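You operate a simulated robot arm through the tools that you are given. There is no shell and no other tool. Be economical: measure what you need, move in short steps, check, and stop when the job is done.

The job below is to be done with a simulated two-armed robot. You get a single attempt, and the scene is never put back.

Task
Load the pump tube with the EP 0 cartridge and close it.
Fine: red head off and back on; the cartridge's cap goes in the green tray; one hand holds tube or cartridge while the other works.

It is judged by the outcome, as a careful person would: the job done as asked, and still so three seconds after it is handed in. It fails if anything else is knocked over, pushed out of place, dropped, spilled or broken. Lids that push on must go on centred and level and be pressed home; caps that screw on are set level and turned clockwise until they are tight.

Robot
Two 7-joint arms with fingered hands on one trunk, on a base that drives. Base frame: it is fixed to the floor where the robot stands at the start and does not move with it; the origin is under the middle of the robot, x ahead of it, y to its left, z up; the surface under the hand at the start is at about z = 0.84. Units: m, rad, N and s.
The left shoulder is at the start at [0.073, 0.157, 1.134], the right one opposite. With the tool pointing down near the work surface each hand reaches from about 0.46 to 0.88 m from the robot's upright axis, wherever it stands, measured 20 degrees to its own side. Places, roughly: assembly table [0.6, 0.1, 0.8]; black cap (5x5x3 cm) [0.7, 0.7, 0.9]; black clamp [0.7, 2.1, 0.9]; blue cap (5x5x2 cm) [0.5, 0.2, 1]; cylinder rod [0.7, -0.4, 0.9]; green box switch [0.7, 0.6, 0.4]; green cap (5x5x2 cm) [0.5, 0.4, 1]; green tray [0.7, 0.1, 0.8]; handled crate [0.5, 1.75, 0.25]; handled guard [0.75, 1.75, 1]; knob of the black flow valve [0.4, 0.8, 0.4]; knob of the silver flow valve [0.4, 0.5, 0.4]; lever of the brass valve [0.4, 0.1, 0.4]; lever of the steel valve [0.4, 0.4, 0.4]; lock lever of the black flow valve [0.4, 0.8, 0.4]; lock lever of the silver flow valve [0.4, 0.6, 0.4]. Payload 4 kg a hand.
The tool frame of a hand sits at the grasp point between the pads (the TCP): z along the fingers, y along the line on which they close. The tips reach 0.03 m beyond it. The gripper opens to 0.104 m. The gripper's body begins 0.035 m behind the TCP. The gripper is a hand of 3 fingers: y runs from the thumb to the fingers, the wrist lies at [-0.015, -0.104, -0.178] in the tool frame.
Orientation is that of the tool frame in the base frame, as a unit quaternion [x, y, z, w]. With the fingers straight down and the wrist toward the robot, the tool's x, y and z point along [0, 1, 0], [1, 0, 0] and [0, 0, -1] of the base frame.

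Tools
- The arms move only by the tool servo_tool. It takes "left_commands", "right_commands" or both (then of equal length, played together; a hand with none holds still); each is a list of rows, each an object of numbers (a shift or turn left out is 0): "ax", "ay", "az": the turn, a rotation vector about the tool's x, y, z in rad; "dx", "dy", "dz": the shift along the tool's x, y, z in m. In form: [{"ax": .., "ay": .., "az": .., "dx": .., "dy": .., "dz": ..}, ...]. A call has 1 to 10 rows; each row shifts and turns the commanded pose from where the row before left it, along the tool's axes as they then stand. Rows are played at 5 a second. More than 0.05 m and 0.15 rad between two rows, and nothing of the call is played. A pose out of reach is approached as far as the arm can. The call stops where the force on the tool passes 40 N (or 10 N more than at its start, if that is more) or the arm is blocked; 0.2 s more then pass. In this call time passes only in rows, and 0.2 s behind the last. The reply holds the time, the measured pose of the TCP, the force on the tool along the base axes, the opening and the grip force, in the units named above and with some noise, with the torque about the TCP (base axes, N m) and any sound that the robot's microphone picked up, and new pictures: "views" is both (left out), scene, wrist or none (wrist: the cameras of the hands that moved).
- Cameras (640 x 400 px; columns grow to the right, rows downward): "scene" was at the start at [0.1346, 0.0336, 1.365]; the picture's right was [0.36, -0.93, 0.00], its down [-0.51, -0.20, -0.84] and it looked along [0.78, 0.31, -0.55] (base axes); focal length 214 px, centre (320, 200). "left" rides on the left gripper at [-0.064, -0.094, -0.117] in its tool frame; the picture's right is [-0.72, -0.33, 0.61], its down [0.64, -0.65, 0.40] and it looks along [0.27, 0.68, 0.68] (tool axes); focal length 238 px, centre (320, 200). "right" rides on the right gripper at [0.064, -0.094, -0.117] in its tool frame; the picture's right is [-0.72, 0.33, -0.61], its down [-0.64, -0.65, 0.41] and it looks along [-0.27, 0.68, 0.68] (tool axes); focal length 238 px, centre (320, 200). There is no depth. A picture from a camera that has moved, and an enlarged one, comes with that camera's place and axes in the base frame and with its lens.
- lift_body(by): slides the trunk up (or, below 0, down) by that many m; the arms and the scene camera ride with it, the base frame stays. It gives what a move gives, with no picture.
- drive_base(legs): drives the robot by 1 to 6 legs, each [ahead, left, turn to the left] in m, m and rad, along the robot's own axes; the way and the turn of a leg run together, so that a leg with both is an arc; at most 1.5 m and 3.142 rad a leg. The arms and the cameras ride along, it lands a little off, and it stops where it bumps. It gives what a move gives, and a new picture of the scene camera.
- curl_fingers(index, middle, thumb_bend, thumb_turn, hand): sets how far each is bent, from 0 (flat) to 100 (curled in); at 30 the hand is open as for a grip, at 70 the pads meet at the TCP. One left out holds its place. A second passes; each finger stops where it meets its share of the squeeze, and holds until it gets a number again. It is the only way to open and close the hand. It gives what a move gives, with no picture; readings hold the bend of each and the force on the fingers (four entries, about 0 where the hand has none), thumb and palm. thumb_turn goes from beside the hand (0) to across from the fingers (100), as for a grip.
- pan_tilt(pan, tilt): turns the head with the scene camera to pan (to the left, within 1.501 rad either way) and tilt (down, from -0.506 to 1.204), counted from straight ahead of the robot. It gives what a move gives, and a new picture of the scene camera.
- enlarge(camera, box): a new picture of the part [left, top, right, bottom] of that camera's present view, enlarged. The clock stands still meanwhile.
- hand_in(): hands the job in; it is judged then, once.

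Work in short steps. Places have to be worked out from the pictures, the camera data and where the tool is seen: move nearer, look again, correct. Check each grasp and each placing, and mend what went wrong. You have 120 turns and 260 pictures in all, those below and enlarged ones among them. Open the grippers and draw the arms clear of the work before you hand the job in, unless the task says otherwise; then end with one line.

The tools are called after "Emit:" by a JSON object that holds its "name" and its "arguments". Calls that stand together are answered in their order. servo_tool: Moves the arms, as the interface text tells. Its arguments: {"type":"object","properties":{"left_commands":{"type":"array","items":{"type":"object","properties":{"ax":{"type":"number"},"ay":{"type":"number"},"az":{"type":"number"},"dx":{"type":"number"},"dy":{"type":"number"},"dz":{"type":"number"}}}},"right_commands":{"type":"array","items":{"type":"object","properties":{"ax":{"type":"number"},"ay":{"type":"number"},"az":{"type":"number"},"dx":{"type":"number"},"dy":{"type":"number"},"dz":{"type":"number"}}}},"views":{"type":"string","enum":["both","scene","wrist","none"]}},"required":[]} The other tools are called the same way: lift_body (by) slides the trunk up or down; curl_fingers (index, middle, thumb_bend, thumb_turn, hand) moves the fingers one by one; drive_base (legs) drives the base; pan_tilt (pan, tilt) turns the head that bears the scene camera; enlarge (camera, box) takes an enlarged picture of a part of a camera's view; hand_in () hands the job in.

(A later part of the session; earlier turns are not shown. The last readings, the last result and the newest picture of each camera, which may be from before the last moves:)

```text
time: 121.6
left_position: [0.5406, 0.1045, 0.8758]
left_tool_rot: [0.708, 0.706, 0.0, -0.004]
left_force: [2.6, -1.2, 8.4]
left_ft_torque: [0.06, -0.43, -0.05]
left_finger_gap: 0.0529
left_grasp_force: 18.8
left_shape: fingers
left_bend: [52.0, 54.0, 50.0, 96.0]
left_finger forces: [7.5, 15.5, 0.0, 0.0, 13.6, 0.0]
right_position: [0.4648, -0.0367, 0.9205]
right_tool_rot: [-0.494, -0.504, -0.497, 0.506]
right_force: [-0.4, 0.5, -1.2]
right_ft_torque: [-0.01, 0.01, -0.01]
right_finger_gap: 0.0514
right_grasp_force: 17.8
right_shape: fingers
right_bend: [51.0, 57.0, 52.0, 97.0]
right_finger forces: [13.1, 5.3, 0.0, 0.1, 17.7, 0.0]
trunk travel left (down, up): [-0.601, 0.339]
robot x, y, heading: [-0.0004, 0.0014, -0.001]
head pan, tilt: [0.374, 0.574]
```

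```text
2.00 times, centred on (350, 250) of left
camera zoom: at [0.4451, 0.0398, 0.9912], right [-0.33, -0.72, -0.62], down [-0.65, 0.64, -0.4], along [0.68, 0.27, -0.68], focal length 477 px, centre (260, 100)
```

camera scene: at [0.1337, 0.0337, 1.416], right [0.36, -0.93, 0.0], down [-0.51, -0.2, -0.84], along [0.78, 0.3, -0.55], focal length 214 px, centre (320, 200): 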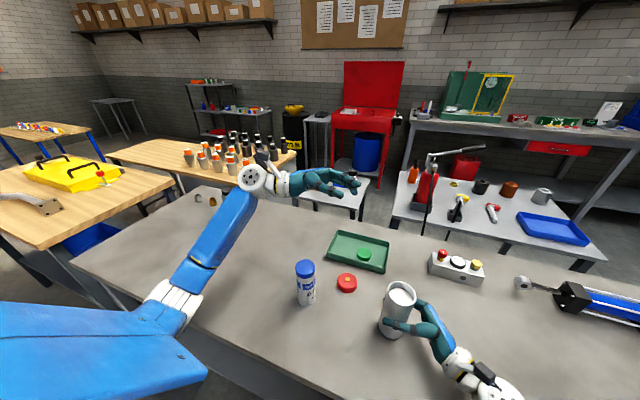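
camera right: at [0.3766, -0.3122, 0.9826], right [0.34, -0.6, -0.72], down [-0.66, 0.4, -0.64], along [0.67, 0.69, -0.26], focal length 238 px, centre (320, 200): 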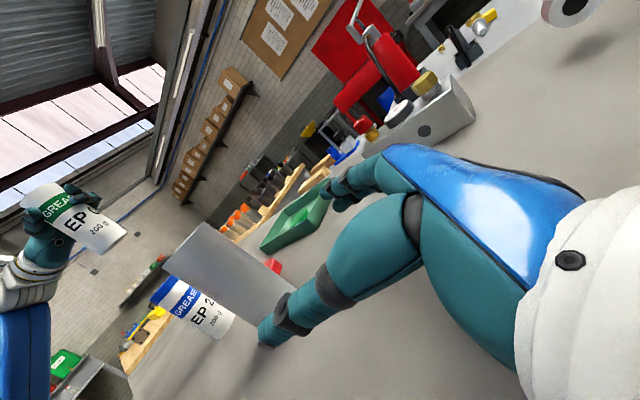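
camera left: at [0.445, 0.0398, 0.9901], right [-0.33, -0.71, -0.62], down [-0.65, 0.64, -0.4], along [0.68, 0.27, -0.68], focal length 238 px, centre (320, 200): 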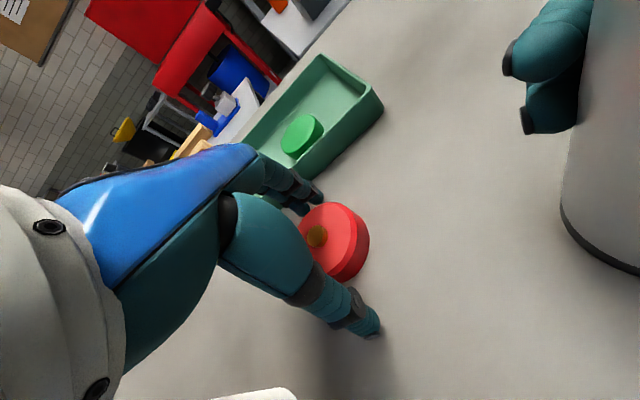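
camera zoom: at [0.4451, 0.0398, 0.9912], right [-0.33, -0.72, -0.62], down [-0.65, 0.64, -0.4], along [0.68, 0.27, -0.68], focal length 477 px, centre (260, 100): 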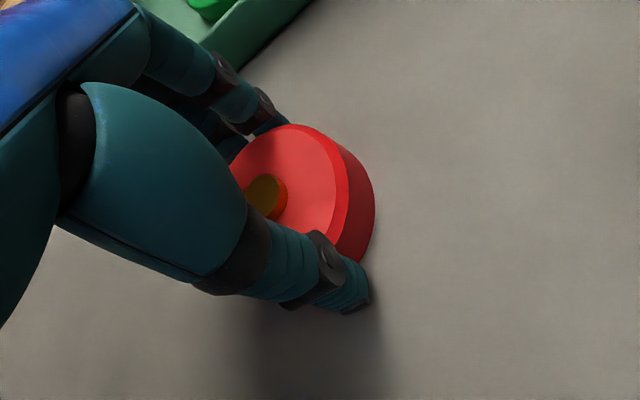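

Gripped like before. I lift it 16 cm and check that it hangs level.

Emit:
{"name": "servo_tool", "arguments": {"left_commands": [{"dz": -0.02}, {"dz": -0.045}, {"dz": -0.049}, {"dz": -0.049}, {"dz": -0.045}, {}], "views": "both"}}

Emit:
{"name": "enlarge", "arguments": {"camera": "left", "box": [240, 150, 460, 350]}}

Emit:
{"name": "enlarge", "arguments": {"camera": "right", "box": [0, 0, 420, 280]}}

```text
time: 123.0
left_position: [0.5393, 0.1009, 1.081]
left_tool_rot: [0.708, 0.707, -0.001, -0.004]
left_force: [0.1, -0.2, -1.5]
left_ft_torque: [-0.06, 0.0, -0.01]
left_finger_gap: 0.0529
left_grasp_force: 14.0
left_shape: fingers
left_bend: [52.0, 55.0, 50.0, 96.0]
left_finger forces: [6.9, 7.1, 0.0, 0.0, 14.4, 0.0]
right_position: [0.4653, -0.0366, 0.9219]
right_tool_rot: [-0.494, -0.503, -0.497, 0.506]
right_force: [-1.1, -0.2, -0.5]
right_ft_torque: [0.05, -0.01, 0.0]
right_finger_gap: 0.0512
right_grasp_force: 17.8
right_shape: fingers
right_bend: [51.0, 57.0, 52.0, 97.0]
right_finger forces: [12.5, 5.0, 0.0, 0.0, 18.4, 0.1]
trunk travel left (down, up): [-0.601, 0.339]
robot x, y, heading: [-0.0032, 0.0008, -0.003]
head pan, tilt: [0.374, 0.574]
camera scene: at [0.1336, 0.032, 1.4161], right [0.36, -0.93, 0.0], down [-0.51, -0.2, -0.84], along [0.78, 0.3, -0.55], focal length 214 px, centre (320, 200)
camera left: at [0.4453, 0.0365, 1.1961], right [-0.33, -0.71, -0.62], down [-0.65, 0.64, -0.4], along [0.68, 0.27, -0.68], focal length 238 px, centre (320, 200)
```

scene: 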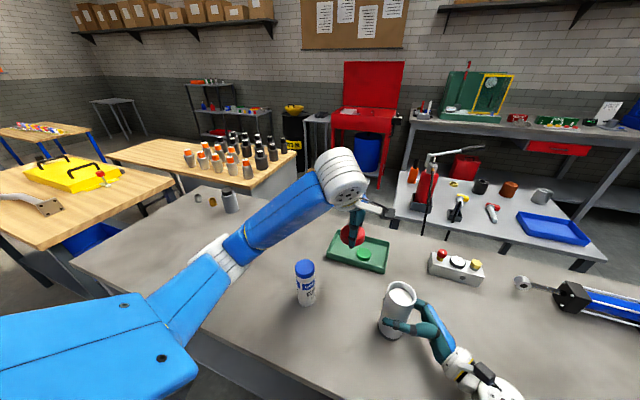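
left: 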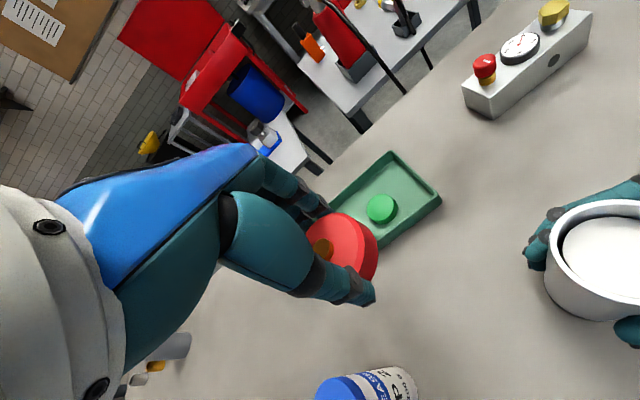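

```text
2.00 times, centred on (350, 250) of left
camera zoom: at [0.4453, 0.0365, 1.1961], right [-0.33, -0.71, -0.62], down [-0.65, 0.64, -0.4], along [0.68, 0.27, -0.68], focal length 477 px, centre (260, 100)
```

zoom: 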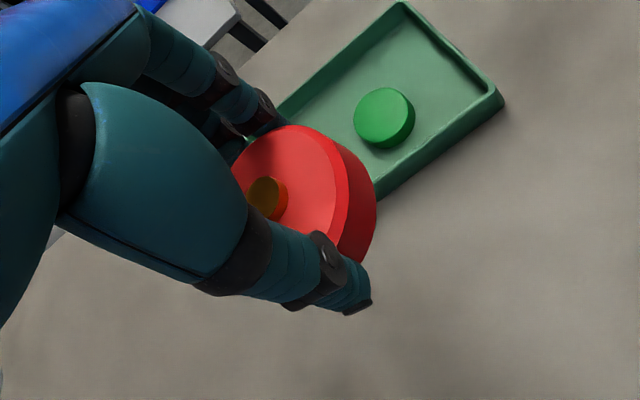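

```text
1.43 times, centred on (210, 140) of right
camera zoom: at [0.3735, -0.1554, 0.9834], right [0.34, -0.6, -0.72], down [-0.66, 0.4, -0.64], along [0.67, 0.69, -0.26], focal length 340 px, centre (477, 286)
```

zoom: 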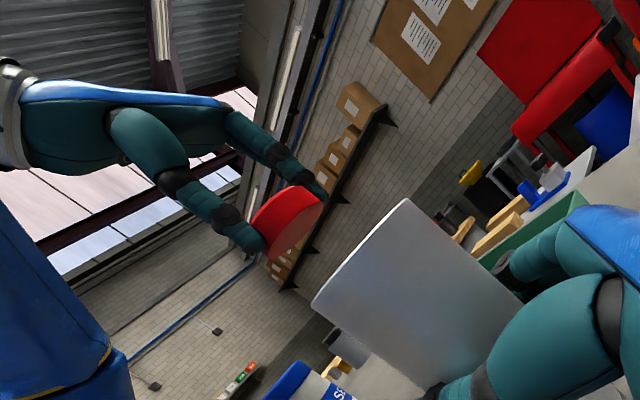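

Level. I carry the head over the tube mouth, ~5 cm above the rim, and check alignment.

Emit:
{"name": "servo_tool", "arguments": {"left_commands": [{"dx": -0.033, "dy": -0.019}, {"dx": -0.033, "dy": -0.019}, {"dx": -0.033, "dy": -0.019}, {"dx": -0.034, "dy": -0.0193}, {}], "views": "none"}}

Emit:
{"name": "enlarge", "arguments": {"camera": "right", "box": [80, 20, 420, 260]}}

Emit:
{"name": "enlarge", "arguments": {"camera": "scene", "box": [350, 210, 470, 330]}}

Emit:
{"name": "enlarge", "arguments": {"camera": "left", "box": [220, 150, 520, 400]}}

```text
time: 124.2
left_position: [0.4624, -0.0329, 1.0819]
left_tool_rot: [0.708, 0.706, 0.001, -0.004]
left_force: [0.4, -0.1, -1.1]
left_ft_torque: [-0.01, 0.02, 0.01]
left_finger_gap: 0.0528
left_grasp_force: 14.0
left_shape: fingers
left_bend: [52.0, 55.0, 50.0, 96.0]
left_finger forces: [6.9, 7.1, 0.1, 0.1, 14.2, 0.0]
right_position: [0.4655, -0.036, 0.9222]
right_tool_rot: [-0.494, -0.503, -0.498, 0.505]
right_force: [-1.0, -1.9, 0.4]
right_ft_torque: [0.01, 0.0, 0.04]
right_finger_gap: 0.0513
right_grasp_force: 17.4
right_shape: fingers
right_bend: [51.0, 57.0, 52.0, 97.0]
right_finger forces: [12.7, 4.6, 0.0, 0.0, 18.2, 0.0]
trunk travel left (down, up): [-0.601, 0.339]
robot x, y, heading: [0.0001, -0.0007, 0.001]
head pan, tilt: [0.374, 0.574]
```

```text
1.67 times, centred on (250, 140) of right
camera zoom: at [0.3734, -0.1561, 0.9834], right [0.34, -0.6, -0.72], down [-0.66, 0.4, -0.64], along [0.67, 0.69, -0.26], focal length 397 px, centre (437, 300)
```

zoom: 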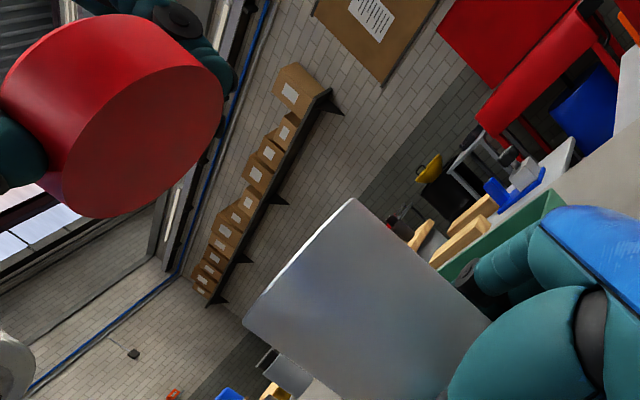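

```text
3.33 times, centred on (410, 270) of scene
camera zoom: at [0.1334, 0.0311, 1.4161], right [0.36, -0.93, 0.0], down [-0.51, -0.2, -0.84], along [0.78, 0.31, -0.55], focal length 715 px, centre (20, -33)
```

zoom: 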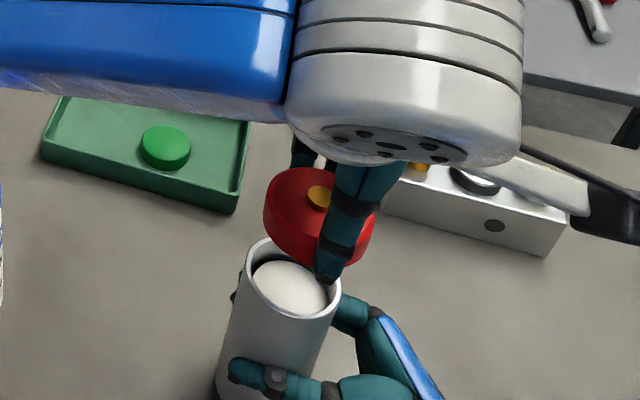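

```text
1.60 times, centred on (370, 275) of left
camera zoom: at [0.369, -0.0988, 1.1986], right [-0.33, -0.71, -0.62], down [-0.65, 0.64, -0.4], along [0.68, 0.27, -0.68], focal length 381 px, centre (240, 80)
```

zoom: 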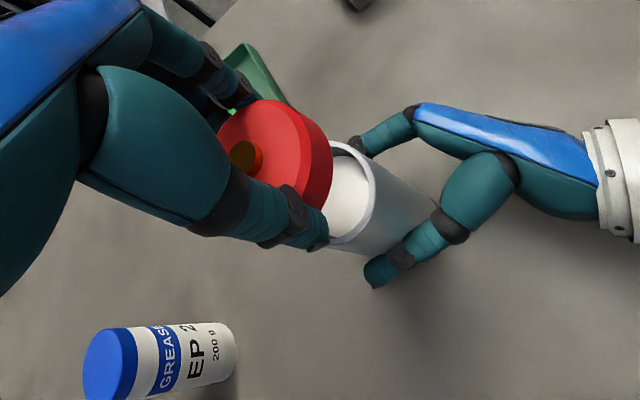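

Comparing with how the head looked when it was truly seated (calibrating out camera bias), it needs ≈(+3,-1) mm. I apply that, lower to about 1 cm above seating, and look again.

Emit:
{"name": "servo_tool", "arguments": {"left_commands": [{"dy": 0.0026, "dx": -0.001}, {"dz": 0.02}, {"dz": 0.02}, {}], "views": "none"}}

Emit:
{"name": "enlarge", "arguments": {"camera": "right", "box": [120, 60, 420, 260]}}

Emit:
{"name": "enlarge", "arguments": {"camera": "scene", "box": [365, 240, 455, 310]}}

Emit:
{"name": "enlarge", "arguments": {"camera": "left", "box": [240, 150, 460, 350]}}

```text
time: 125.2
left_position: [0.4671, -0.0325, 1.0415]
left_tool_rot: [0.708, 0.706, 0.001, -0.005]
left_force: [-0.3, 1.4, -2.0]
left_ft_torque: [-0.01, -0.03, -0.02]
left_finger_gap: 0.0529
left_grasp_force: 14.0
left_shape: fingers
left_bend: [52.0, 55.0, 50.0, 96.0]
left_finger forces: [6.8, 7.1, 0.1, 0.0, 14.2, 0.0]
right_position: [0.4642, -0.0367, 0.9224]
right_tool_rot: [-0.494, -0.503, -0.497, 0.505]
right_force: [-0.7, -1.4, -0.2]
right_ft_torque: [0.02, -0.06, 0.02]
right_finger_gap: 0.0516
right_grasp_force: 18.1
right_shape: fingers
right_bend: [51.0, 57.0, 52.0, 97.0]
right_finger forces: [12.7, 4.8, 0.0, 0.0, 18.1, 0.0]
trunk travel left (down, up): [-0.601, 0.339]
robot x, y, heading: [-0.0015, -0.0022, -0.002]
head pan, tilt: [0.374, 0.574]
```

```text
2.00 times, centred on (270, 160) of right
camera zoom: at [0.3734, -0.1564, 0.9833], right [0.34, -0.6, -0.72], down [-0.66, 0.4, -0.64], along [0.67, 0.69, -0.26], focal length 477 px, centre (420, 280)
```

zoom: 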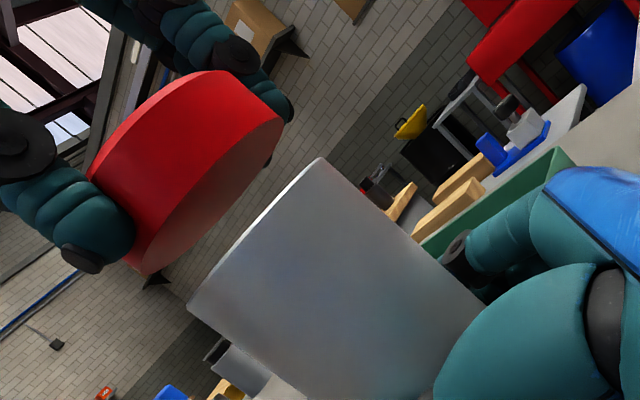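

```text
5.71 times, centred on (410, 275) of scene
camera zoom: at [0.1334, 0.0306, 1.4161], right [0.36, -0.93, 0.0], down [-0.51, -0.2, -0.84], along [0.78, 0.31, -0.54], focal length 1226 px, centre (-194, -229)
```

zoom: 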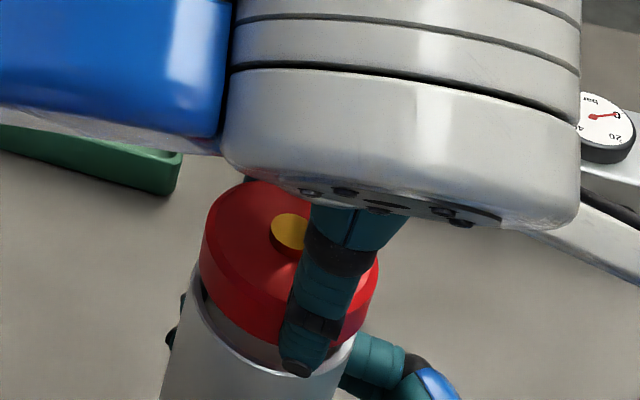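

```text
2.00 times, centred on (350, 250) of left
camera zoom: at [0.3725, -0.0978, 1.1573], right [-0.33, -0.71, -0.62], down [-0.65, 0.64, -0.4], along [0.68, 0.27, -0.68], focal length 477 px, centre (260, 100)
```

zoom: 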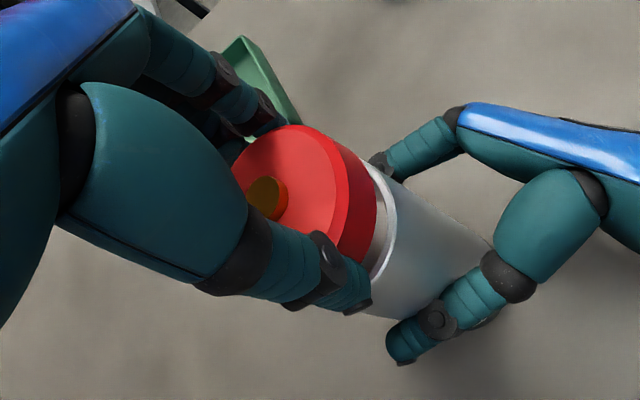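

Calibrated estimates agree: shift ≈(-3.5,-3) mm. I apply it and lower until just at thread contact (z≈1.030).

Emit:
{"name": "servo_tool", "arguments": {"left_commands": [{"dy": -0.0035, "dx": -0.003}, {"dz": 0.006}, {"dz": 0.004}, {"dz": 0.002}], "views": "none"}}

Emit:
{"name": "enlarge", "arguments": {"camera": "right", "box": [120, 60, 420, 260]}}

Emit:
{"name": "enlarge", "arguments": {"camera": "left", "box": [240, 150, 460, 350]}}

```text
time: 126.2
left_position: [0.4622, -0.0355, 1.0319]
left_tool_rot: [0.708, 0.706, 0.001, -0.005]
left_force: [0.2, -0.3, -0.8]
left_ft_torque: [0.02, 0.0, 0.04]
left_finger_gap: 0.0529
left_grasp_force: 13.9
left_shape: fingers
left_bend: [52.0, 55.0, 50.0, 96.0]
left_finger forces: [7.0, 7.0, 0.1, 0.1, 14.2, 0.0]
right_position: [0.4631, -0.036, 0.9214]
right_tool_rot: [-0.493, -0.503, -0.497, 0.506]
right_force: [-1.1, -1.1, -0.8]
right_ft_torque: [0.05, -0.01, -0.02]
right_finger_gap: 0.0518
right_grasp_force: 17.9
right_shape: fingers
right_bend: [51.0, 57.0, 52.0, 97.0]
right_finger forces: [12.8, 4.7, 0.0, 0.0, 18.1, 0.1]
trunk travel left (down, up): [-0.601, 0.339]
robot x, y, heading: [-0.0007, -0.0014, -0.0]
head pan, tilt: [0.374, 0.574]
```

```text
2.00 times, centred on (270, 160) of right
camera zoom: at [0.3734, -0.1563, 0.9833], right [0.34, -0.6, -0.72], down [-0.66, 0.4, -0.64], along [0.67, 0.69, -0.26], focal length 477 px, centre (420, 280)
```

zoom: 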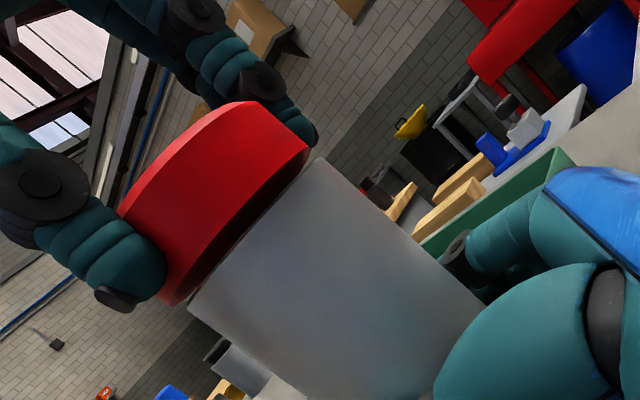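

```text
2.00 times, centred on (350, 250) of left
camera zoom: at [0.3684, -0.1006, 1.1458], right [-0.33, -0.71, -0.62], down [-0.65, 0.64, -0.4], along [0.68, 0.27, -0.68], focal length 477 px, centre (260, 100)
```

zoom: 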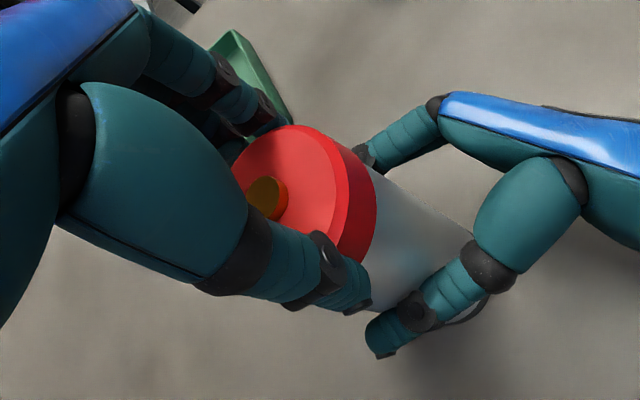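

This now matches exactly the view from when the head was coaxial. I press down gently to contact.

Emit:
{"name": "servo_tool", "arguments": {"left_commands": [{"dz": 0.002}, {"dz": 0.0015}, {"dz": 0.0015}], "views": "none"}}

```text
time: 127.0
left_position: [0.4633, -0.0357, 1.0264]
left_tool_rot: [0.708, 0.706, 0.0, -0.004]
left_force: [-1.3, -0.8, 8.4]
left_ft_torque: [0.06, -0.14, -0.01]
left_finger_gap: 0.0527
left_grasp_force: 15.2
left_shape: fingers
left_bend: [53.0, 55.0, 50.0, 96.0]
left_finger forces: [7.0, 7.9, 0.0, 0.0, 15.3, 0.0]
right_position: [0.4641, -0.0383, 0.9216]
right_tool_rot: [-0.493, -0.503, -0.498, 0.506]
right_force: [1.6, -2.1, -0.6]
right_ft_torque: [0.01, 0.01, -0.04]
right_finger_gap: 0.0515
right_grasp_force: 17.8
right_shape: fingers
right_bend: [51.0, 57.0, 52.0, 97.0]
right_finger forces: [13.4, 5.3, 0.0, 0.0, 17.2, 0.0]
trunk travel left (down, up): [-0.601, 0.339]
robot x, y, heading: [-0.0027, 0.0009, -0.001]
head pan, tilt: [0.374, 0.574]
```

Seated contact with 8 N and no side load. I turn clockwise with light down-feed.

Emit:
{"name": "servo_tool", "arguments": {"left_commands": [{"az": 0.14}, {"az": 0.14}, {"az": 0.14, "dz": 0.0004}, {"az": 0.14}, {"az": 0.14, "dz": 0.0004}, {"az": 0.14}], "views": "none"}}

Emit:
{"name": "enlarge", "arguments": {"camera": "right", "box": [120, 60, 420, 260]}}

```text
time: 128.4
left_position: [0.4632, -0.035, 1.0264]
left_tool_rot: [0.935, 0.355, -0.001, -0.002]
left_force: [3.9, -2.3, 24.6]
left_ft_torque: [-0.03, -0.17, 0.05]
left_finger_gap: 0.0525
left_grasp_force: 16.8
left_shape: fingers
left_bend: [53.0, 55.0, 51.0, 95.0]
left_finger forces: [8.4, 10.0, 0.1, 0.0, 15.2, 0.0]
right_position: [0.4638, -0.036, 0.9219]
right_tool_rot: [-0.494, -0.503, -0.497, 0.505]
right_force: [1.2, -1.6, -1.4]
right_ft_torque: [-0.03, 0.03, -0.12]
right_finger_gap: 0.0515
right_grasp_force: 17.4
right_shape: fingers
right_bend: [51.0, 57.0, 52.0, 97.0]
right_finger forces: [13.2, 5.1, 0.0, 0.0, 17.2, 0.0]
trunk travel left (down, up): [-0.601, 0.339]
robot x, y, heading: [-0.0007, -0.0028, -0.001]
head pan, tilt: [0.374, 0.574]
```

```text
2.00 times, centred on (270, 160) of right
camera zoom: at [0.3725, -0.1558, 0.9839], right [0.34, -0.6, -0.72], down [-0.66, 0.4, -0.64], along [0.67, 0.69, -0.26], focal length 477 px, centre (420, 280)
```

zoom: 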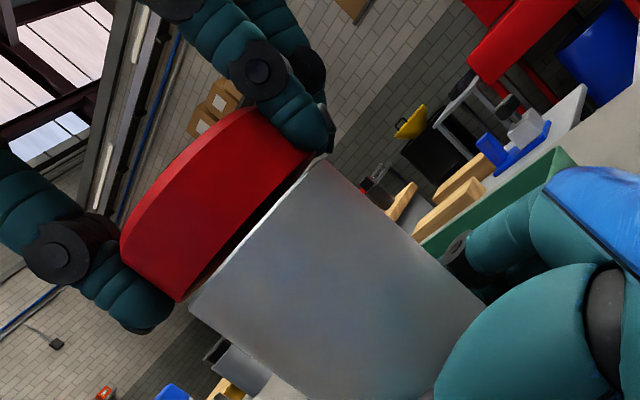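

Pressing at 25 N without engagement yet; I keep turning without extra down-feed to find the thread start.

Emit:
{"name": "servo_tool", "arguments": {"left_commands": [{"az": 0.14}, {"az": 0.14}, {"az": 0.14}, {"az": 0.14}, {"az": 0.14}, {"az": 0.14}, {"az": 0.14}], "views": "none"}}

Emit:
{"name": "enlarge", "arguments": {"camera": "right", "box": [120, 60, 420, 260]}}

```text
time: 130.0
left_position: [0.4615, -0.035, 1.0258]
left_tool_rot: [0.992, -0.127, -0.003, -0.002]
left_force: [-6.3, -2.9, 25.2]
left_ft_torque: [-0.13, 0.16, 0.09]
left_finger_gap: 0.0524
left_grasp_force: 17.0
left_shape: fingers
left_bend: [52.0, 55.0, 52.0, 94.0]
left_finger forces: [9.6, 8.8, 0.0, 0.0, 14.9, 0.0]
right_position: [0.4633, -0.0369, 0.9221]
right_tool_rot: [-0.494, -0.504, -0.498, 0.505]
right_force: [6.1, 2.1, -4.4]
right_ft_torque: [-0.04, 0.12, -0.13]
right_finger_gap: 0.0515
right_grasp_force: 18.3
right_shape: fingers
right_bend: [51.0, 57.0, 53.0, 97.0]
right_finger forces: [15.3, 5.9, 0.0, 0.0, 15.0, 0.0]
trunk travel left (down, up): [-0.601, 0.339]
robot x, y, heading: [-0.0007, 0.0015, -0.003]
head pan, tilt: [0.374, 0.574]
```

```text
2.00 times, centred on (270, 160) of right
camera zoom: at [0.3718, -0.1558, 0.9841], right [0.34, -0.6, -0.72], down [-0.66, 0.4, -0.64], along [0.67, 0.69, -0.26], focal length 477 px, centre (420, 280)
```

zoom: 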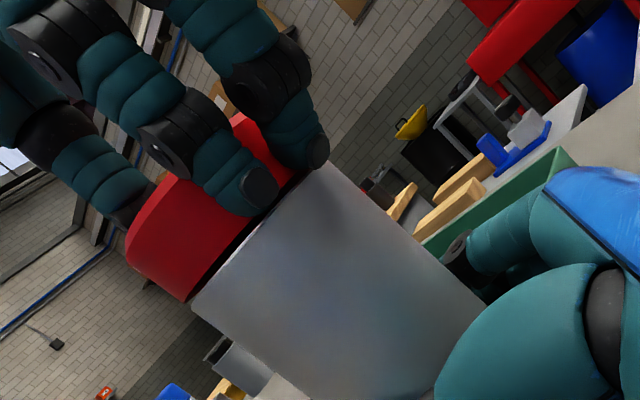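

Gap is shrinking. I release, wind back, and look before the next bite.

Emit:
{"name": "curl_fingers", "arguments": {"hand": "left", "index": 38, "middle": 38, "thumb_bend": 38}}

Emit:
{"name": "servo_tool", "arguments": {"left_commands": [{"az": -0.15}, {"az": -0.15}, {"az": -0.15}, {"az": -0.15}, {"az": -0.15}, {"az": -0.15}, {"az": -0.15}, {"az": -0.15}, {"az": -0.15}, {"az": -0.15}], "views": "none"}}

Emit:
{"name": "servo_tool", "arguments": {"left_commands": [{"az": -0.15}, {"az": -0.15}, {"az": -0.12}], "views": "none"}}

Emit:
{"name": "enlarge", "arguments": {"camera": "right", "box": [120, 60, 420, 260]}}

Emit:
{"name": "enlarge", "arguments": {"camera": "scene", "box": [365, 240, 455, 310]}}

```text
time: 131.0
left_position: [0.4638, -0.0341, 1.0242]
left_tool_rot: [0.992, -0.125, -0.003, -0.003]
left_force: [-0.1, 0.5, 0.1]
left_ft_torque: [-0.01, 0.0, -0.04]
left_finger_gap: 0.0826
left_grasp_force: 0.1
left_shape: fingers
left_bend: [38.0, 38.0, 38.0, 97.0]
left_finger forces: [0.0, 0.0, 0.0, 0.0, 0.0, 0.1]
right_position: [0.4649, -0.0357, 0.9209]
right_tool_rot: [-0.494, -0.504, -0.498, 0.505]
right_force: [-0.1, 0.3, 0.5]
right_ft_torque: [0.05, -0.05, 0.01]
right_finger_gap: 0.0515
right_grasp_force: 17.7
right_shape: fingers
right_bend: [51.0, 58.0, 53.0, 97.0]
right_finger forces: [12.6, 5.2, 0.0, 0.0, 18.4, 0.1]
trunk travel left (down, up): [-0.601, 0.339]
robot x, y, heading: [-0.0006, -0.001, -0.009]
head pan, tilt: [0.374, 0.574]
```

```text
time: 133.2
left_position: [0.462, -0.0356, 1.0249]
left_tool_rot: [0.811, 0.586, -0.001, -0.003]
left_force: [-0.2, 0.3, -0.1]
left_ft_torque: [0.03, -0.04, 0.0]
left_finger_gap: 0.0827
left_grasp_force: 0.1
left_shape: fingers
left_bend: [38.0, 38.0, 38.0, 97.0]
left_finger forces: [0.0, 0.1, 0.1, 0.0, 0.1, 0.0]
right_position: [0.4643, -0.0367, 0.9218]
right_tool_rot: [-0.493, -0.504, -0.497, 0.506]
right_force: [0.4, 0.5, 0.3]
right_ft_torque: [0.03, -0.03, 0.0]
right_finger_gap: 0.0513
right_grasp_force: 18.2
right_shape: fingers
right_bend: [51.0, 58.0, 53.0, 97.0]
right_finger forces: [12.7, 5.5, 0.0, 0.0, 18.0, 0.0]
trunk travel left (down, up): [-0.601, 0.339]
robot x, y, heading: [-0.0021, -0.0021, -0.003]
head pan, tilt: [0.374, 0.574]
```

```text
time: 134.0
left_position: [0.4628, -0.0343, 1.0243]
left_tool_rot: [0.671, 0.741, 0.0, -0.004]
left_force: [0.1, 0.0, 0.3]
left_ft_torque: [0.04, 0.0, 0.02]
left_finger_gap: 0.0825
left_grasp_force: 0.0
left_shape: fingers
left_bend: [38.0, 38.0, 38.0, 97.0]
left_finger forces: [0.0, 0.0, 0.1, 0.0, 0.0, 0.0]
right_position: [0.4651, -0.0371, 0.9211]
right_tool_rot: [-0.494, -0.503, -0.497, 0.506]
right_force: [-0.2, 0.4, 0.7]
right_ft_torque: [0.0, -0.01, 0.0]
right_finger_gap: 0.0514
right_grasp_force: 17.5
right_shape: fingers
right_bend: [51.0, 58.0, 53.0, 97.0]
right_finger forces: [12.9, 5.4, 0.1, 0.0, 17.9, 0.0]
trunk travel left (down, up): [-0.601, 0.339]
robot x, y, heading: [0.0001, -0.0004, -0.0]
head pan, tilt: [0.374, 0.574]
```

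```text
2.00 times, centred on (270, 160) of right
camera zoom: at [0.3734, -0.1558, 0.9834], right [0.34, -0.6, -0.72], down [-0.66, 0.4, -0.64], along [0.67, 0.69, -0.26], focal length 477 px, centre (420, 280)
```

zoom: 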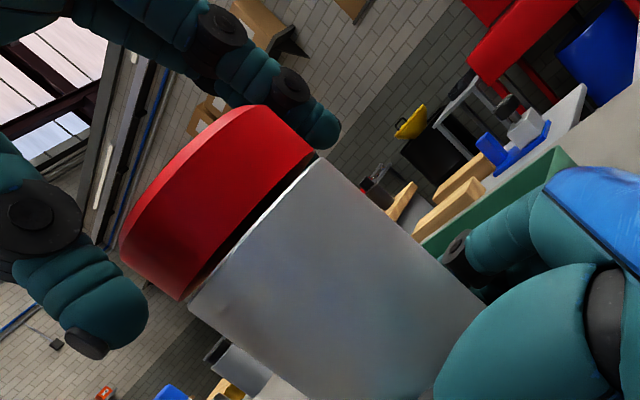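

```text
5.71 times, centred on (410, 275) of scene
camera zoom: at [0.1334, 0.0313, 1.4161], right [0.36, -0.93, 0.0], down [-0.51, -0.2, -0.84], along [0.78, 0.31, -0.55], focal length 1226 px, centre (-194, -229)
```

zoom: 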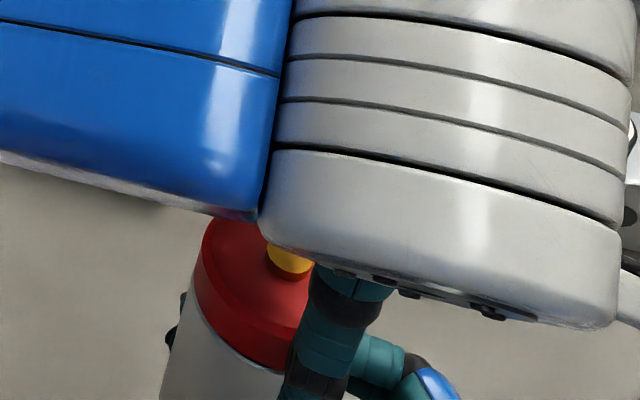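

The head sits level and concentric with a small gap. Next clockwise bite.

Emit:
{"name": "curl_fingers", "arguments": {"hand": "left", "index": 62, "middle": 62, "thumb_bend": 62}}

Emit:
{"name": "servo_tool", "arguments": {"left_commands": [{"az": 0.14, "dz": 0.0005}, {"az": 0.14}, {"az": 0.14, "dz": 0.0003}, {"az": 0.14}, {"az": 0.14, "dz": 0.0003}, {"az": 0.14}, {"az": 0.14, "dz": 0.0003}, {"az": 0.14}, {"az": 0.14, "dz": 0.0003}, {"az": 0.14}], "views": "none"}}

Emit:
{"name": "servo_tool", "arguments": {"left_commands": [{"az": 0.14}, {"az": 0.14}, {"az": 0.14}], "views": "none"}}

Emit:
{"name": "enlarge", "arguments": {"camera": "right", "box": [120, 60, 420, 260]}}

```text
time: 135.0
left_position: [0.4621, -0.0354, 1.0243]
left_tool_rot: [0.671, 0.742, 0.001, -0.004]
left_force: [6.7, 1.8, 0.5]
left_ft_torque: [0.14, -0.38, -0.02]
left_finger_gap: 0.0527
left_grasp_force: 14.9
left_shape: fingers
left_bend: [51.0, 53.0, 51.0, 97.0]
left_finger forces: [8.6, 9.6, 0.1, 0.0, 12.2, 0.0]
right_position: [0.4644, -0.0376, 0.9213]
right_tool_rot: [-0.493, -0.503, -0.498, 0.505]
right_force: [-4.8, -1.7, 0.3]
right_ft_torque: [0.01, -0.05, 0.06]
right_finger_gap: 0.0514
right_grasp_force: 18.0
right_shape: fingers
right_bend: [52.0, 58.0, 52.0, 97.0]
right_finger forces: [11.0, 4.3, 0.1, 0.0, 20.2, 0.0]
trunk travel left (down, up): [-0.601, 0.339]
robot x, y, heading: [-0.0027, 0.0048, -0.001]
head pan, tilt: [0.374, 0.574]
```

```text
time: 137.2
left_position: [0.4627, -0.0354, 1.0231]
left_tool_rot: [0.991, 0.132, -0.002, -0.002]
left_force: [-2.0, -0.8, 4.4]
left_ft_torque: [-0.16, -0.09, 0.09]
left_finger_gap: 0.0524
left_grasp_force: 15.1
left_shape: fingers
left_bend: [52.0, 55.0, 51.0, 95.0]
left_finger forces: [7.4, 7.7, 0.0, 0.0, 15.8, 0.0]
right_position: [0.4633, -0.0366, 0.9218]
right_tool_rot: [-0.493, -0.504, -0.497, 0.506]
right_force: [2.6, -0.7, 0.8]
right_ft_torque: [0.01, 0.02, -0.12]
right_finger_gap: 0.0512
right_grasp_force: 17.5
right_shape: fingers
right_bend: [52.0, 58.0, 53.0, 97.0]
right_finger forces: [13.6, 5.2, 0.0, 0.1, 16.5, 0.1]
trunk travel left (down, up): [-0.601, 0.339]
robot x, y, heading: [-0.0007, -0.0007, -0.001]
head pan, tilt: [0.374, 0.574]
```

```text
time: 138.0
left_position: [0.4627, -0.0348, 1.0233]
left_tool_rot: [0.997, -0.077, -0.003, -0.002]
left_force: [-4.4, -1.6, 4.6]
left_ft_torque: [-0.17, 0.04, 0.12]
left_finger_gap: 0.0525
left_grasp_force: 15.2
left_shape: fingers
left_bend: [52.0, 55.0, 51.0, 94.0]
left_finger forces: [8.3, 7.6, 0.1, 0.0, 14.6, 0.0]
right_position: [0.4647, -0.0365, 0.9223]
right_tool_rot: [-0.493, -0.503, -0.498, 0.505]
right_force: [4.3, 1.5, 0.5]
right_ft_torque: [-0.01, 0.04, -0.17]
right_finger_gap: 0.0513
right_grasp_force: 18.2
right_shape: fingers
right_bend: [51.0, 57.0, 53.0, 97.0]
right_finger forces: [14.6, 5.6, 0.1, 0.1, 15.6, 0.0]
trunk travel left (down, up): [-0.601, 0.339]
robot x, y, heading: [-0.0008, -0.001, 0.001]
head pan, tilt: [0.374, 0.574]
```

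```text
2.00 times, centred on (270, 160) of right
camera zoom: at [0.3732, -0.1556, 0.9836], right [0.34, -0.6, -0.72], down [-0.66, 0.4, -0.64], along [0.67, 0.69, -0.26], focal length 477 px, centre (420, 280)
```

zoom: 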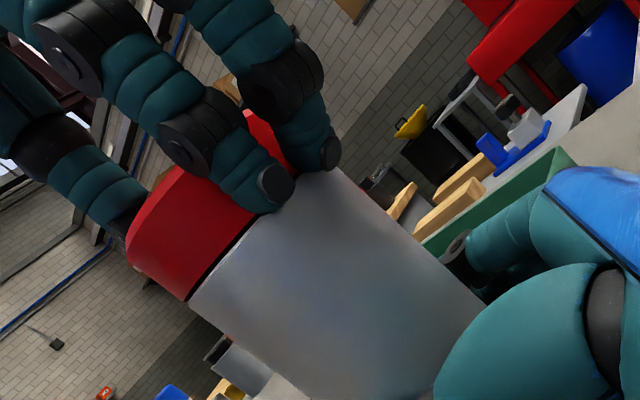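

Thread engaged (light axial force, torque rising). I repeat: release, wind back, regrip 4 mm higher, turn.

Emit:
{"name": "curl_fingers", "arguments": {"hand": "left", "index": 38, "middle": 38, "thumb_bend": 38}}

Emit:
{"name": "servo_tool", "arguments": {"left_commands": [{"az": -0.15, "dz": -0.003}, {"az": -0.15}, {"az": -0.15}, {"az": -0.15}, {"az": -0.15}, {"az": -0.15}, {"az": -0.15}, {"az": -0.15}, {"az": -0.15}, {"az": -0.15}], "views": "none"}}

Emit:
{"name": "servo_tool", "arguments": {"left_commands": [{"az": -0.15}, {"az": -0.12}], "views": "none"}}

Emit:
{"name": "curl_fingers", "arguments": {"hand": "left", "index": 62, "middle": 62, "thumb_bend": 62}}

Emit:
{"name": "servo_tool", "arguments": {"left_commands": [{"az": 0.14, "dz": 0.0003}, {"az": 0.14}, {"az": 0.14, "dz": 0.0003}, {"az": 0.14}, {"az": 0.14, "dz": 0.0003}, {"az": 0.14}, {"az": 0.14, "dz": 0.0003}, {"az": 0.14}, {"az": 0.14}, {"az": 0.14}], "views": "none"}}

Emit:
{"name": "servo_tool", "arguments": {"left_commands": [{"az": 0.14}, {"az": 0.14}, {"az": 0.1}], "views": "none"}}

Emit:
{"name": "enlarge", "arguments": {"camera": "right", "box": [120, 60, 420, 260]}}

```text
time: 139.0
left_position: [0.4629, -0.0333, 1.0238]
left_tool_rot: [0.997, -0.074, -0.003, -0.003]
left_force: [0.6, 0.0, -0.6]
left_ft_torque: [0.01, -0.04, 0.0]
left_finger_gap: 0.0825
left_grasp_force: 0.0
left_shape: fingers
left_bend: [38.0, 38.0, 38.0, 97.0]
left_finger forces: [0.1, 0.0, 0.1, 0.0, 0.1, 0.0]
right_position: [0.4641, -0.0353, 0.9216]
right_tool_rot: [-0.494, -0.503, -0.498, 0.505]
right_force: [-0.9, 0.3, 0.9]
right_ft_torque: [0.04, -0.03, 0.02]
right_finger_gap: 0.0515
right_grasp_force: 17.6
right_shape: fingers
right_bend: [51.0, 58.0, 53.0, 97.0]
right_finger forces: [12.6, 4.9, 0.0, 0.0, 18.2, 0.1]
trunk travel left (down, up): [-0.601, 0.339]
robot x, y, heading: [0.0013, 0.0009, -0.003]
head pan, tilt: [0.374, 0.574]
```

```text
time: 141.2
left_position: [0.4629, -0.0345, 1.0269]
left_tool_rot: [0.78, 0.625, -0.001, -0.005]
left_force: [0.0, -0.5, 0.5]
left_ft_torque: [-0.01, 0.01, -0.01]
left_finger_gap: 0.0825
left_grasp_force: 0.1
left_shape: fingers
left_bend: [38.0, 38.0, 38.0, 97.0]
left_finger forces: [0.0, 0.0, 0.0, 0.1, 0.0, 0.0]
right_position: [0.4651, -0.0362, 0.9209]
right_tool_rot: [-0.493, -0.503, -0.497, 0.507]
right_force: [0.1, 1.7, -0.2]
right_ft_torque: [0.03, -0.06, 0.02]
right_finger_gap: 0.0511
right_grasp_force: 18.0
right_shape: fingers
right_bend: [51.0, 58.0, 53.0, 97.0]
right_finger forces: [12.8, 5.1, 0.0, 0.1, 17.8, 0.0]
trunk travel left (down, up): [-0.601, 0.339]
robot x, y, heading: [-0.0032, 0.0008, -0.003]
head pan, tilt: [0.374, 0.574]
```

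```text
time: 141.8
left_position: [0.4626, -0.0342, 1.0264]
left_tool_rot: [0.689, 0.725, 0.0, -0.005]
left_force: [0.5, -0.3, 0.2]
left_ft_torque: [-0.01, -0.06, 0.01]
left_finger_gap: 0.0827
left_grasp_force: 0.0
left_shape: fingers
left_bend: [38.0, 38.0, 38.0, 97.0]
left_finger forces: [0.0, 0.0, 0.0, 0.0, 0.0, 0.1]
right_position: [0.4645, -0.0364, 0.9212]
right_tool_rot: [-0.494, -0.503, -0.497, 0.506]
right_force: [-0.9, 0.9, -0.4]
right_ft_torque: [0.04, -0.01, -0.01]
right_finger_gap: 0.0513
right_grasp_force: 17.3
right_shape: fingers
right_bend: [51.0, 58.0, 53.0, 97.0]
right_finger forces: [12.9, 5.2, 0.1, 0.0, 17.7, 0.0]
trunk travel left (down, up): [-0.601, 0.339]
robot x, y, heading: [0.0036, 0.0009, -0.0]
head pan, tilt: [0.374, 0.574]
```

```text
time: 142.8
left_position: [0.4637, -0.0339, 1.0275]
left_tool_rot: [0.69, 0.724, 0.0, -0.004]
left_force: [6.3, 1.7, 1.0]
left_ft_torque: [0.1, -0.42, -0.03]
left_finger_gap: 0.0528
left_grasp_force: 15.7
left_shape: fingers
left_bend: [51.0, 53.0, 51.0, 97.0]
left_finger forces: [9.3, 9.2, 0.1, 0.0, 12.5, 0.0]
right_position: [0.4648, -0.0357, 0.9222]
right_tool_rot: [-0.493, -0.504, -0.498, 0.505]
right_force: [-5.6, -1.0, 0.2]
right_ft_torque: [0.04, -0.12, 0.01]
right_finger_gap: 0.0513
right_grasp_force: 18.1
right_shape: fingers
right_bend: [52.0, 58.0, 53.0, 97.0]
right_finger forces: [11.0, 4.5, 0.1, 0.1, 20.1, 0.0]
trunk travel left (down, up): [-0.601, 0.339]
robot x, y, heading: [0.0002, -0.0011, -0.006]
head pan, tilt: [0.374, 0.574]
```

```text
time: 145.0
left_position: [0.4608, -0.0342, 1.0247]
left_tool_rot: [0.994, 0.108, -0.003, -0.004]
left_force: [0.0, -1.5, 5.8]
left_ft_torque: [-0.16, -0.07, 0.16]
left_finger_gap: 0.0529
left_grasp_force: 15.1
left_shape: fingers
left_bend: [52.0, 55.0, 51.0, 95.0]
left_finger forces: [7.7, 7.8, 0.0, 0.1, 15.1, 0.0]
right_position: [0.4648, -0.0356, 0.9229]
right_tool_rot: [-0.494, -0.503, -0.498, 0.505]
right_force: [1.3, 0.9, 0.5]
right_ft_torque: [0.01, -0.01, -0.07]
right_finger_gap: 0.0513
right_grasp_force: 17.2
right_shape: fingers
right_bend: [52.0, 58.0, 53.0, 97.0]
right_finger forces: [13.2, 5.1, 0.0, 0.0, 16.9, 0.0]
trunk travel left (down, up): [-0.601, 0.339]
robot x, y, heading: [-0.0, -0.0049, -0.001]
head pan, tilt: [0.374, 0.574]
```

```text
time: 145.8
left_position: [0.4622, -0.0337, 1.0249]
left_tool_rot: [0.997, -0.083, -0.004, -0.003]
left_force: [-3.1, -2.3, 3.8]
left_ft_torque: [-0.2, 0.06, 0.14]
left_finger_gap: 0.0529
left_grasp_force: 15.7
left_shape: fingers
left_bend: [52.0, 55.0, 51.0, 94.0]
left_finger forces: [8.1, 7.6, 0.0, 0.1, 14.4, 0.0]
right_position: [0.4653, -0.0361, 0.922]
right_tool_rot: [-0.494, -0.503, -0.498, 0.505]
right_force: [3.3, 2.1, -0.1]
right_ft_torque: [0.0, 0.03, -0.12]
right_finger_gap: 0.051
right_grasp_force: 17.8
right_shape: fingers
right_bend: [52.0, 58.0, 53.0, 97.0]
right_finger forces: [13.9, 5.4, 0.0, 0.0, 16.1, 0.0]
trunk travel left (down, up): [-0.601, 0.339]
robot x, y, heading: [0.0004, -0.0007, 0.003]
head pan, tilt: [0.374, 0.574]
```

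```text
2.00 times, centred on (270, 160) of right
camera zoom: at [0.3732, -0.1555, 0.9836], right [0.34, -0.6, -0.72], down [-0.66, 0.4, -0.64], along [0.67, 0.69, -0.26], focal length 477 px, centre (420, 280)
```

zoom: 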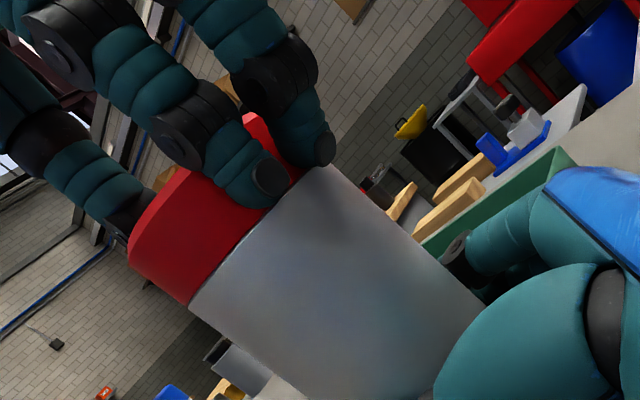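

Gap almost closed. Another bite, gripping 3 mm higher, until torque shows it's tight.

Emit:
{"name": "curl_fingers", "arguments": {"hand": "left", "index": 38, "middle": 38, "thumb_bend": 38}}

Emit:
{"name": "servo_tool", "arguments": {"left_commands": [{"az": -0.15, "dz": -0.003}, {"az": -0.15}, {"az": -0.15}, {"az": -0.15}, {"az": -0.15}, {"az": -0.15}, {"az": -0.15}, {"az": -0.15}, {"az": -0.15}, {"az": -0.15}], "views": "none"}}

Emit:
{"name": "servo_tool", "arguments": {"left_commands": [{"az": -0.15}, {"az": -0.12}], "views": "none"}}

Emit:
{"name": "curl_fingers", "arguments": {"hand": "left", "index": 65, "middle": 65, "thumb_bend": 65}}

Emit:
{"name": "servo_tool", "arguments": {"left_commands": [{"az": 0.14, "dz": 0.0003}, {"az": 0.14}, {"az": 0.14, "dz": 0.0003}, {"az": 0.14}, {"az": 0.14, "dz": 0.0003}, {"az": 0.14}, {"az": 0.14}, {"az": 0.14}, {"az": 0.14}, {"az": 0.14}], "views": "none"}}

Emit:
{"name": "servo_tool", "arguments": {"left_commands": [{"az": 0.14}, {"az": 0.14}, {"az": 0.1}], "views": "none"}}

Emit:
{"name": "enlarge", "arguments": {"camera": "right", "box": [120, 60, 420, 260]}}

```text
time: 146.8
left_position: [0.463, -0.034, 1.025]
left_tool_rot: [0.997, -0.081, -0.003, -0.002]
left_force: [-0.4, -0.4, -0.2]
left_ft_torque: [0.0, 0.02, 0.02]
left_finger_gap: 0.0824
left_grasp_force: 0.0
left_shape: fingers
left_bend: [38.0, 38.0, 38.0, 97.0]
left_finger forces: [0.0, 0.0, 0.0, 0.1, 0.0, 0.0]
right_position: [0.4649, -0.0359, 0.9212]
right_tool_rot: [-0.494, -0.504, -0.498, 0.505]
right_force: [-0.4, -0.1, 0.6]
right_ft_torque: [0.02, -0.02, -0.01]
right_finger_gap: 0.0513
right_grasp_force: 17.7
right_shape: fingers
right_bend: [52.0, 58.0, 53.0, 97.0]
right_finger forces: [12.8, 4.9, 0.0, 0.1, 17.5, 0.0]
trunk travel left (down, up): [-0.601, 0.339]
robot x, y, heading: [-0.002, 0.0005, -0.002]
head pan, tilt: [0.374, 0.574]
```

```text
time: 149.0
left_position: [0.4633, -0.0352, 1.0273]
left_tool_rot: [0.783, 0.622, 0.0, -0.004]
left_force: [0.3, -0.1, 0.7]
left_ft_torque: [0.03, -0.02, 0.0]
left_finger_gap: 0.0825
left_grasp_force: 0.1
left_shape: fingers
left_bend: [38.0, 38.0, 38.0, 97.0]
left_finger forces: [0.0, 0.0, 0.0, 0.0, 0.1, 0.0]
right_position: [0.4647, -0.0359, 0.9222]
right_tool_rot: [-0.494, -0.503, -0.497, 0.506]
right_force: [1.2, 0.6, 0.6]
right_ft_torque: [0.03, 0.0, -0.03]
right_finger_gap: 0.0509
right_grasp_force: 18.1
right_shape: fingers
right_bend: [52.0, 58.0, 53.0, 97.0]
right_finger forces: [13.0, 5.1, 0.0, 0.0, 17.2, 0.0]
trunk travel left (down, up): [-0.601, 0.339]
robot x, y, heading: [-0.0023, 0.0001, -0.004]
head pan, tilt: [0.374, 0.574]
```

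```text
time: 149.6
left_position: [0.4615, -0.0338, 1.0276]
left_tool_rot: [0.693, 0.721, 0.001, -0.004]
left_force: [-0.3, 0.8, 0.6]
left_ft_torque: [0.01, 0.0, -0.02]
left_finger_gap: 0.0826
left_grasp_force: 0.0
left_shape: fingers
left_bend: [38.0, 38.0, 38.0, 97.0]
left_finger forces: [0.1, 0.0, 0.0, 0.0, 0.1, 0.0]
right_position: [0.4651, -0.0367, 0.9212]
right_tool_rot: [-0.494, -0.503, -0.498, 0.506]
right_force: [0.2, 0.8, 0.6]
right_ft_torque: [0.02, 0.0, -0.01]
right_finger_gap: 0.0511
right_grasp_force: 17.5
right_shape: fingers
right_bend: [52.0, 58.0, 53.0, 97.0]
right_finger forces: [13.1, 5.1, 0.1, 0.1, 17.1, 0.0]
trunk travel left (down, up): [-0.601, 0.339]
robot x, y, heading: [-0.0009, 0.0021, -0.003]
head pan, tilt: [0.374, 0.574]
```

```text
time: 150.6
left_position: [0.4625, -0.0346, 1.0282]
left_tool_rot: [0.693, 0.721, 0.0, -0.005]
left_force: [6.8, 2.3, 1.1]
left_ft_torque: [0.13, -0.39, -0.01]
left_finger_gap: 0.0524
left_grasp_force: 16.4
left_shape: fingers
left_bend: [51.0, 53.0, 51.0, 97.0]
left_finger forces: [9.9, 9.4, 0.0, 0.1, 13.3, 0.0]
right_position: [0.464, -0.0364, 0.9207]
right_tool_rot: [-0.494, -0.503, -0.497, 0.505]
right_force: [-5.1, -1.6, 1.2]
right_ft_torque: [0.07, -0.11, 0.07]
right_finger_gap: 0.051
right_grasp_force: 17.0
right_shape: fingers
right_bend: [52.0, 58.0, 52.0, 97.0]
right_finger forces: [10.6, 4.3, 0.1, 0.0, 20.5, 0.1]
trunk travel left (down, up): [-0.601, 0.339]
robot x, y, heading: [-0.0025, -0.0006, -0.005]
head pan, tilt: [0.374, 0.574]
```

```text
time: 152.8
left_position: [0.4616, -0.0346, 1.0286]
left_tool_rot: [0.995, 0.103, -0.001, -0.002]
left_force: [9.1, -9.9, 7.7]
left_ft_torque: [-0.61, -0.6, 0.73]
left_finger_gap: 0.0515
left_grasp_force: 19.8
left_shape: fingers
left_bend: [49.0, 54.0, 55.0, 90.0]
left_finger forces: [10.9, 14.0, 0.0, 0.1, 14.7, 0.0]
right_position: [0.4632, -0.0373, 0.9225]
right_tool_rot: [-0.493, -0.503, -0.499, 0.505]
right_force: [-14.0, 10.7, 0.7]
right_ft_torque: [-0.01, -0.02, -0.57]
right_finger_gap: 0.0509
right_grasp_force: 14.7
right_shape: fingers
right_bend: [55.0, 62.0, 50.0, 96.0]
right_finger forces: [7.9, 0.5, 0.1, 0.0, 21.3, 0.0]
trunk travel left (down, up): [-0.601, 0.339]
robot x, y, heading: [-0.0002, -0.0028, -0.004]
head pan, tilt: [0.374, 0.574]
```

```text
time: 153.6
left_position: [0.4613, -0.0351, 1.0277]
left_tool_rot: [0.996, -0.086, -0.002, -0.001]
left_force: [9.1, -10.8, 9.2]
left_ft_torque: [-0.71, -0.53, 0.96]
left_finger_gap: 0.0511
left_grasp_force: 20.7
left_shape: fingers
left_bend: [49.0, 54.0, 56.0, 89.0]
left_finger forces: [11.0, 15.3, 0.0, 0.0, 16.0, 0.0]
right_position: [0.4634, -0.0363, 0.9214]
right_tool_rot: [-0.492, -0.504, -0.498, 0.505]
right_force: [-13.4, 9.6, -0.1]
right_ft_torque: [-0.01, -0.07, -0.87]
right_finger_gap: 0.0524
right_grasp_force: 18.6
right_shape: fingers
right_bend: [54.0, 61.0, 49.0, 96.0]
right_finger forces: [10.3, 0.9, 0.0, 0.1, 25.1, 0.0]
trunk travel left (down, up): [-0.601, 0.339]
robot x, y, heading: [0.0011, -0.0001, -0.002]
head pan, tilt: [0.374, 0.574]
```

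```text
2.00 times, centred on (270, 160) of right
camera zoom: at [0.3721, -0.1556, 0.984], right [0.34, -0.6, -0.72], down [-0.66, 0.4, -0.64], along [0.67, 0.69, -0.26], focal length 477 px, centre (420, 280)
```

zoom: 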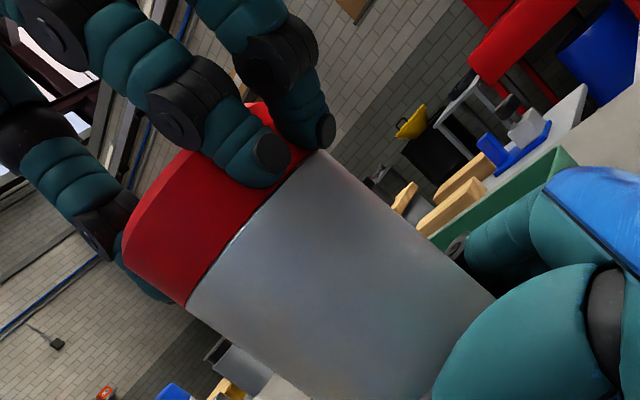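

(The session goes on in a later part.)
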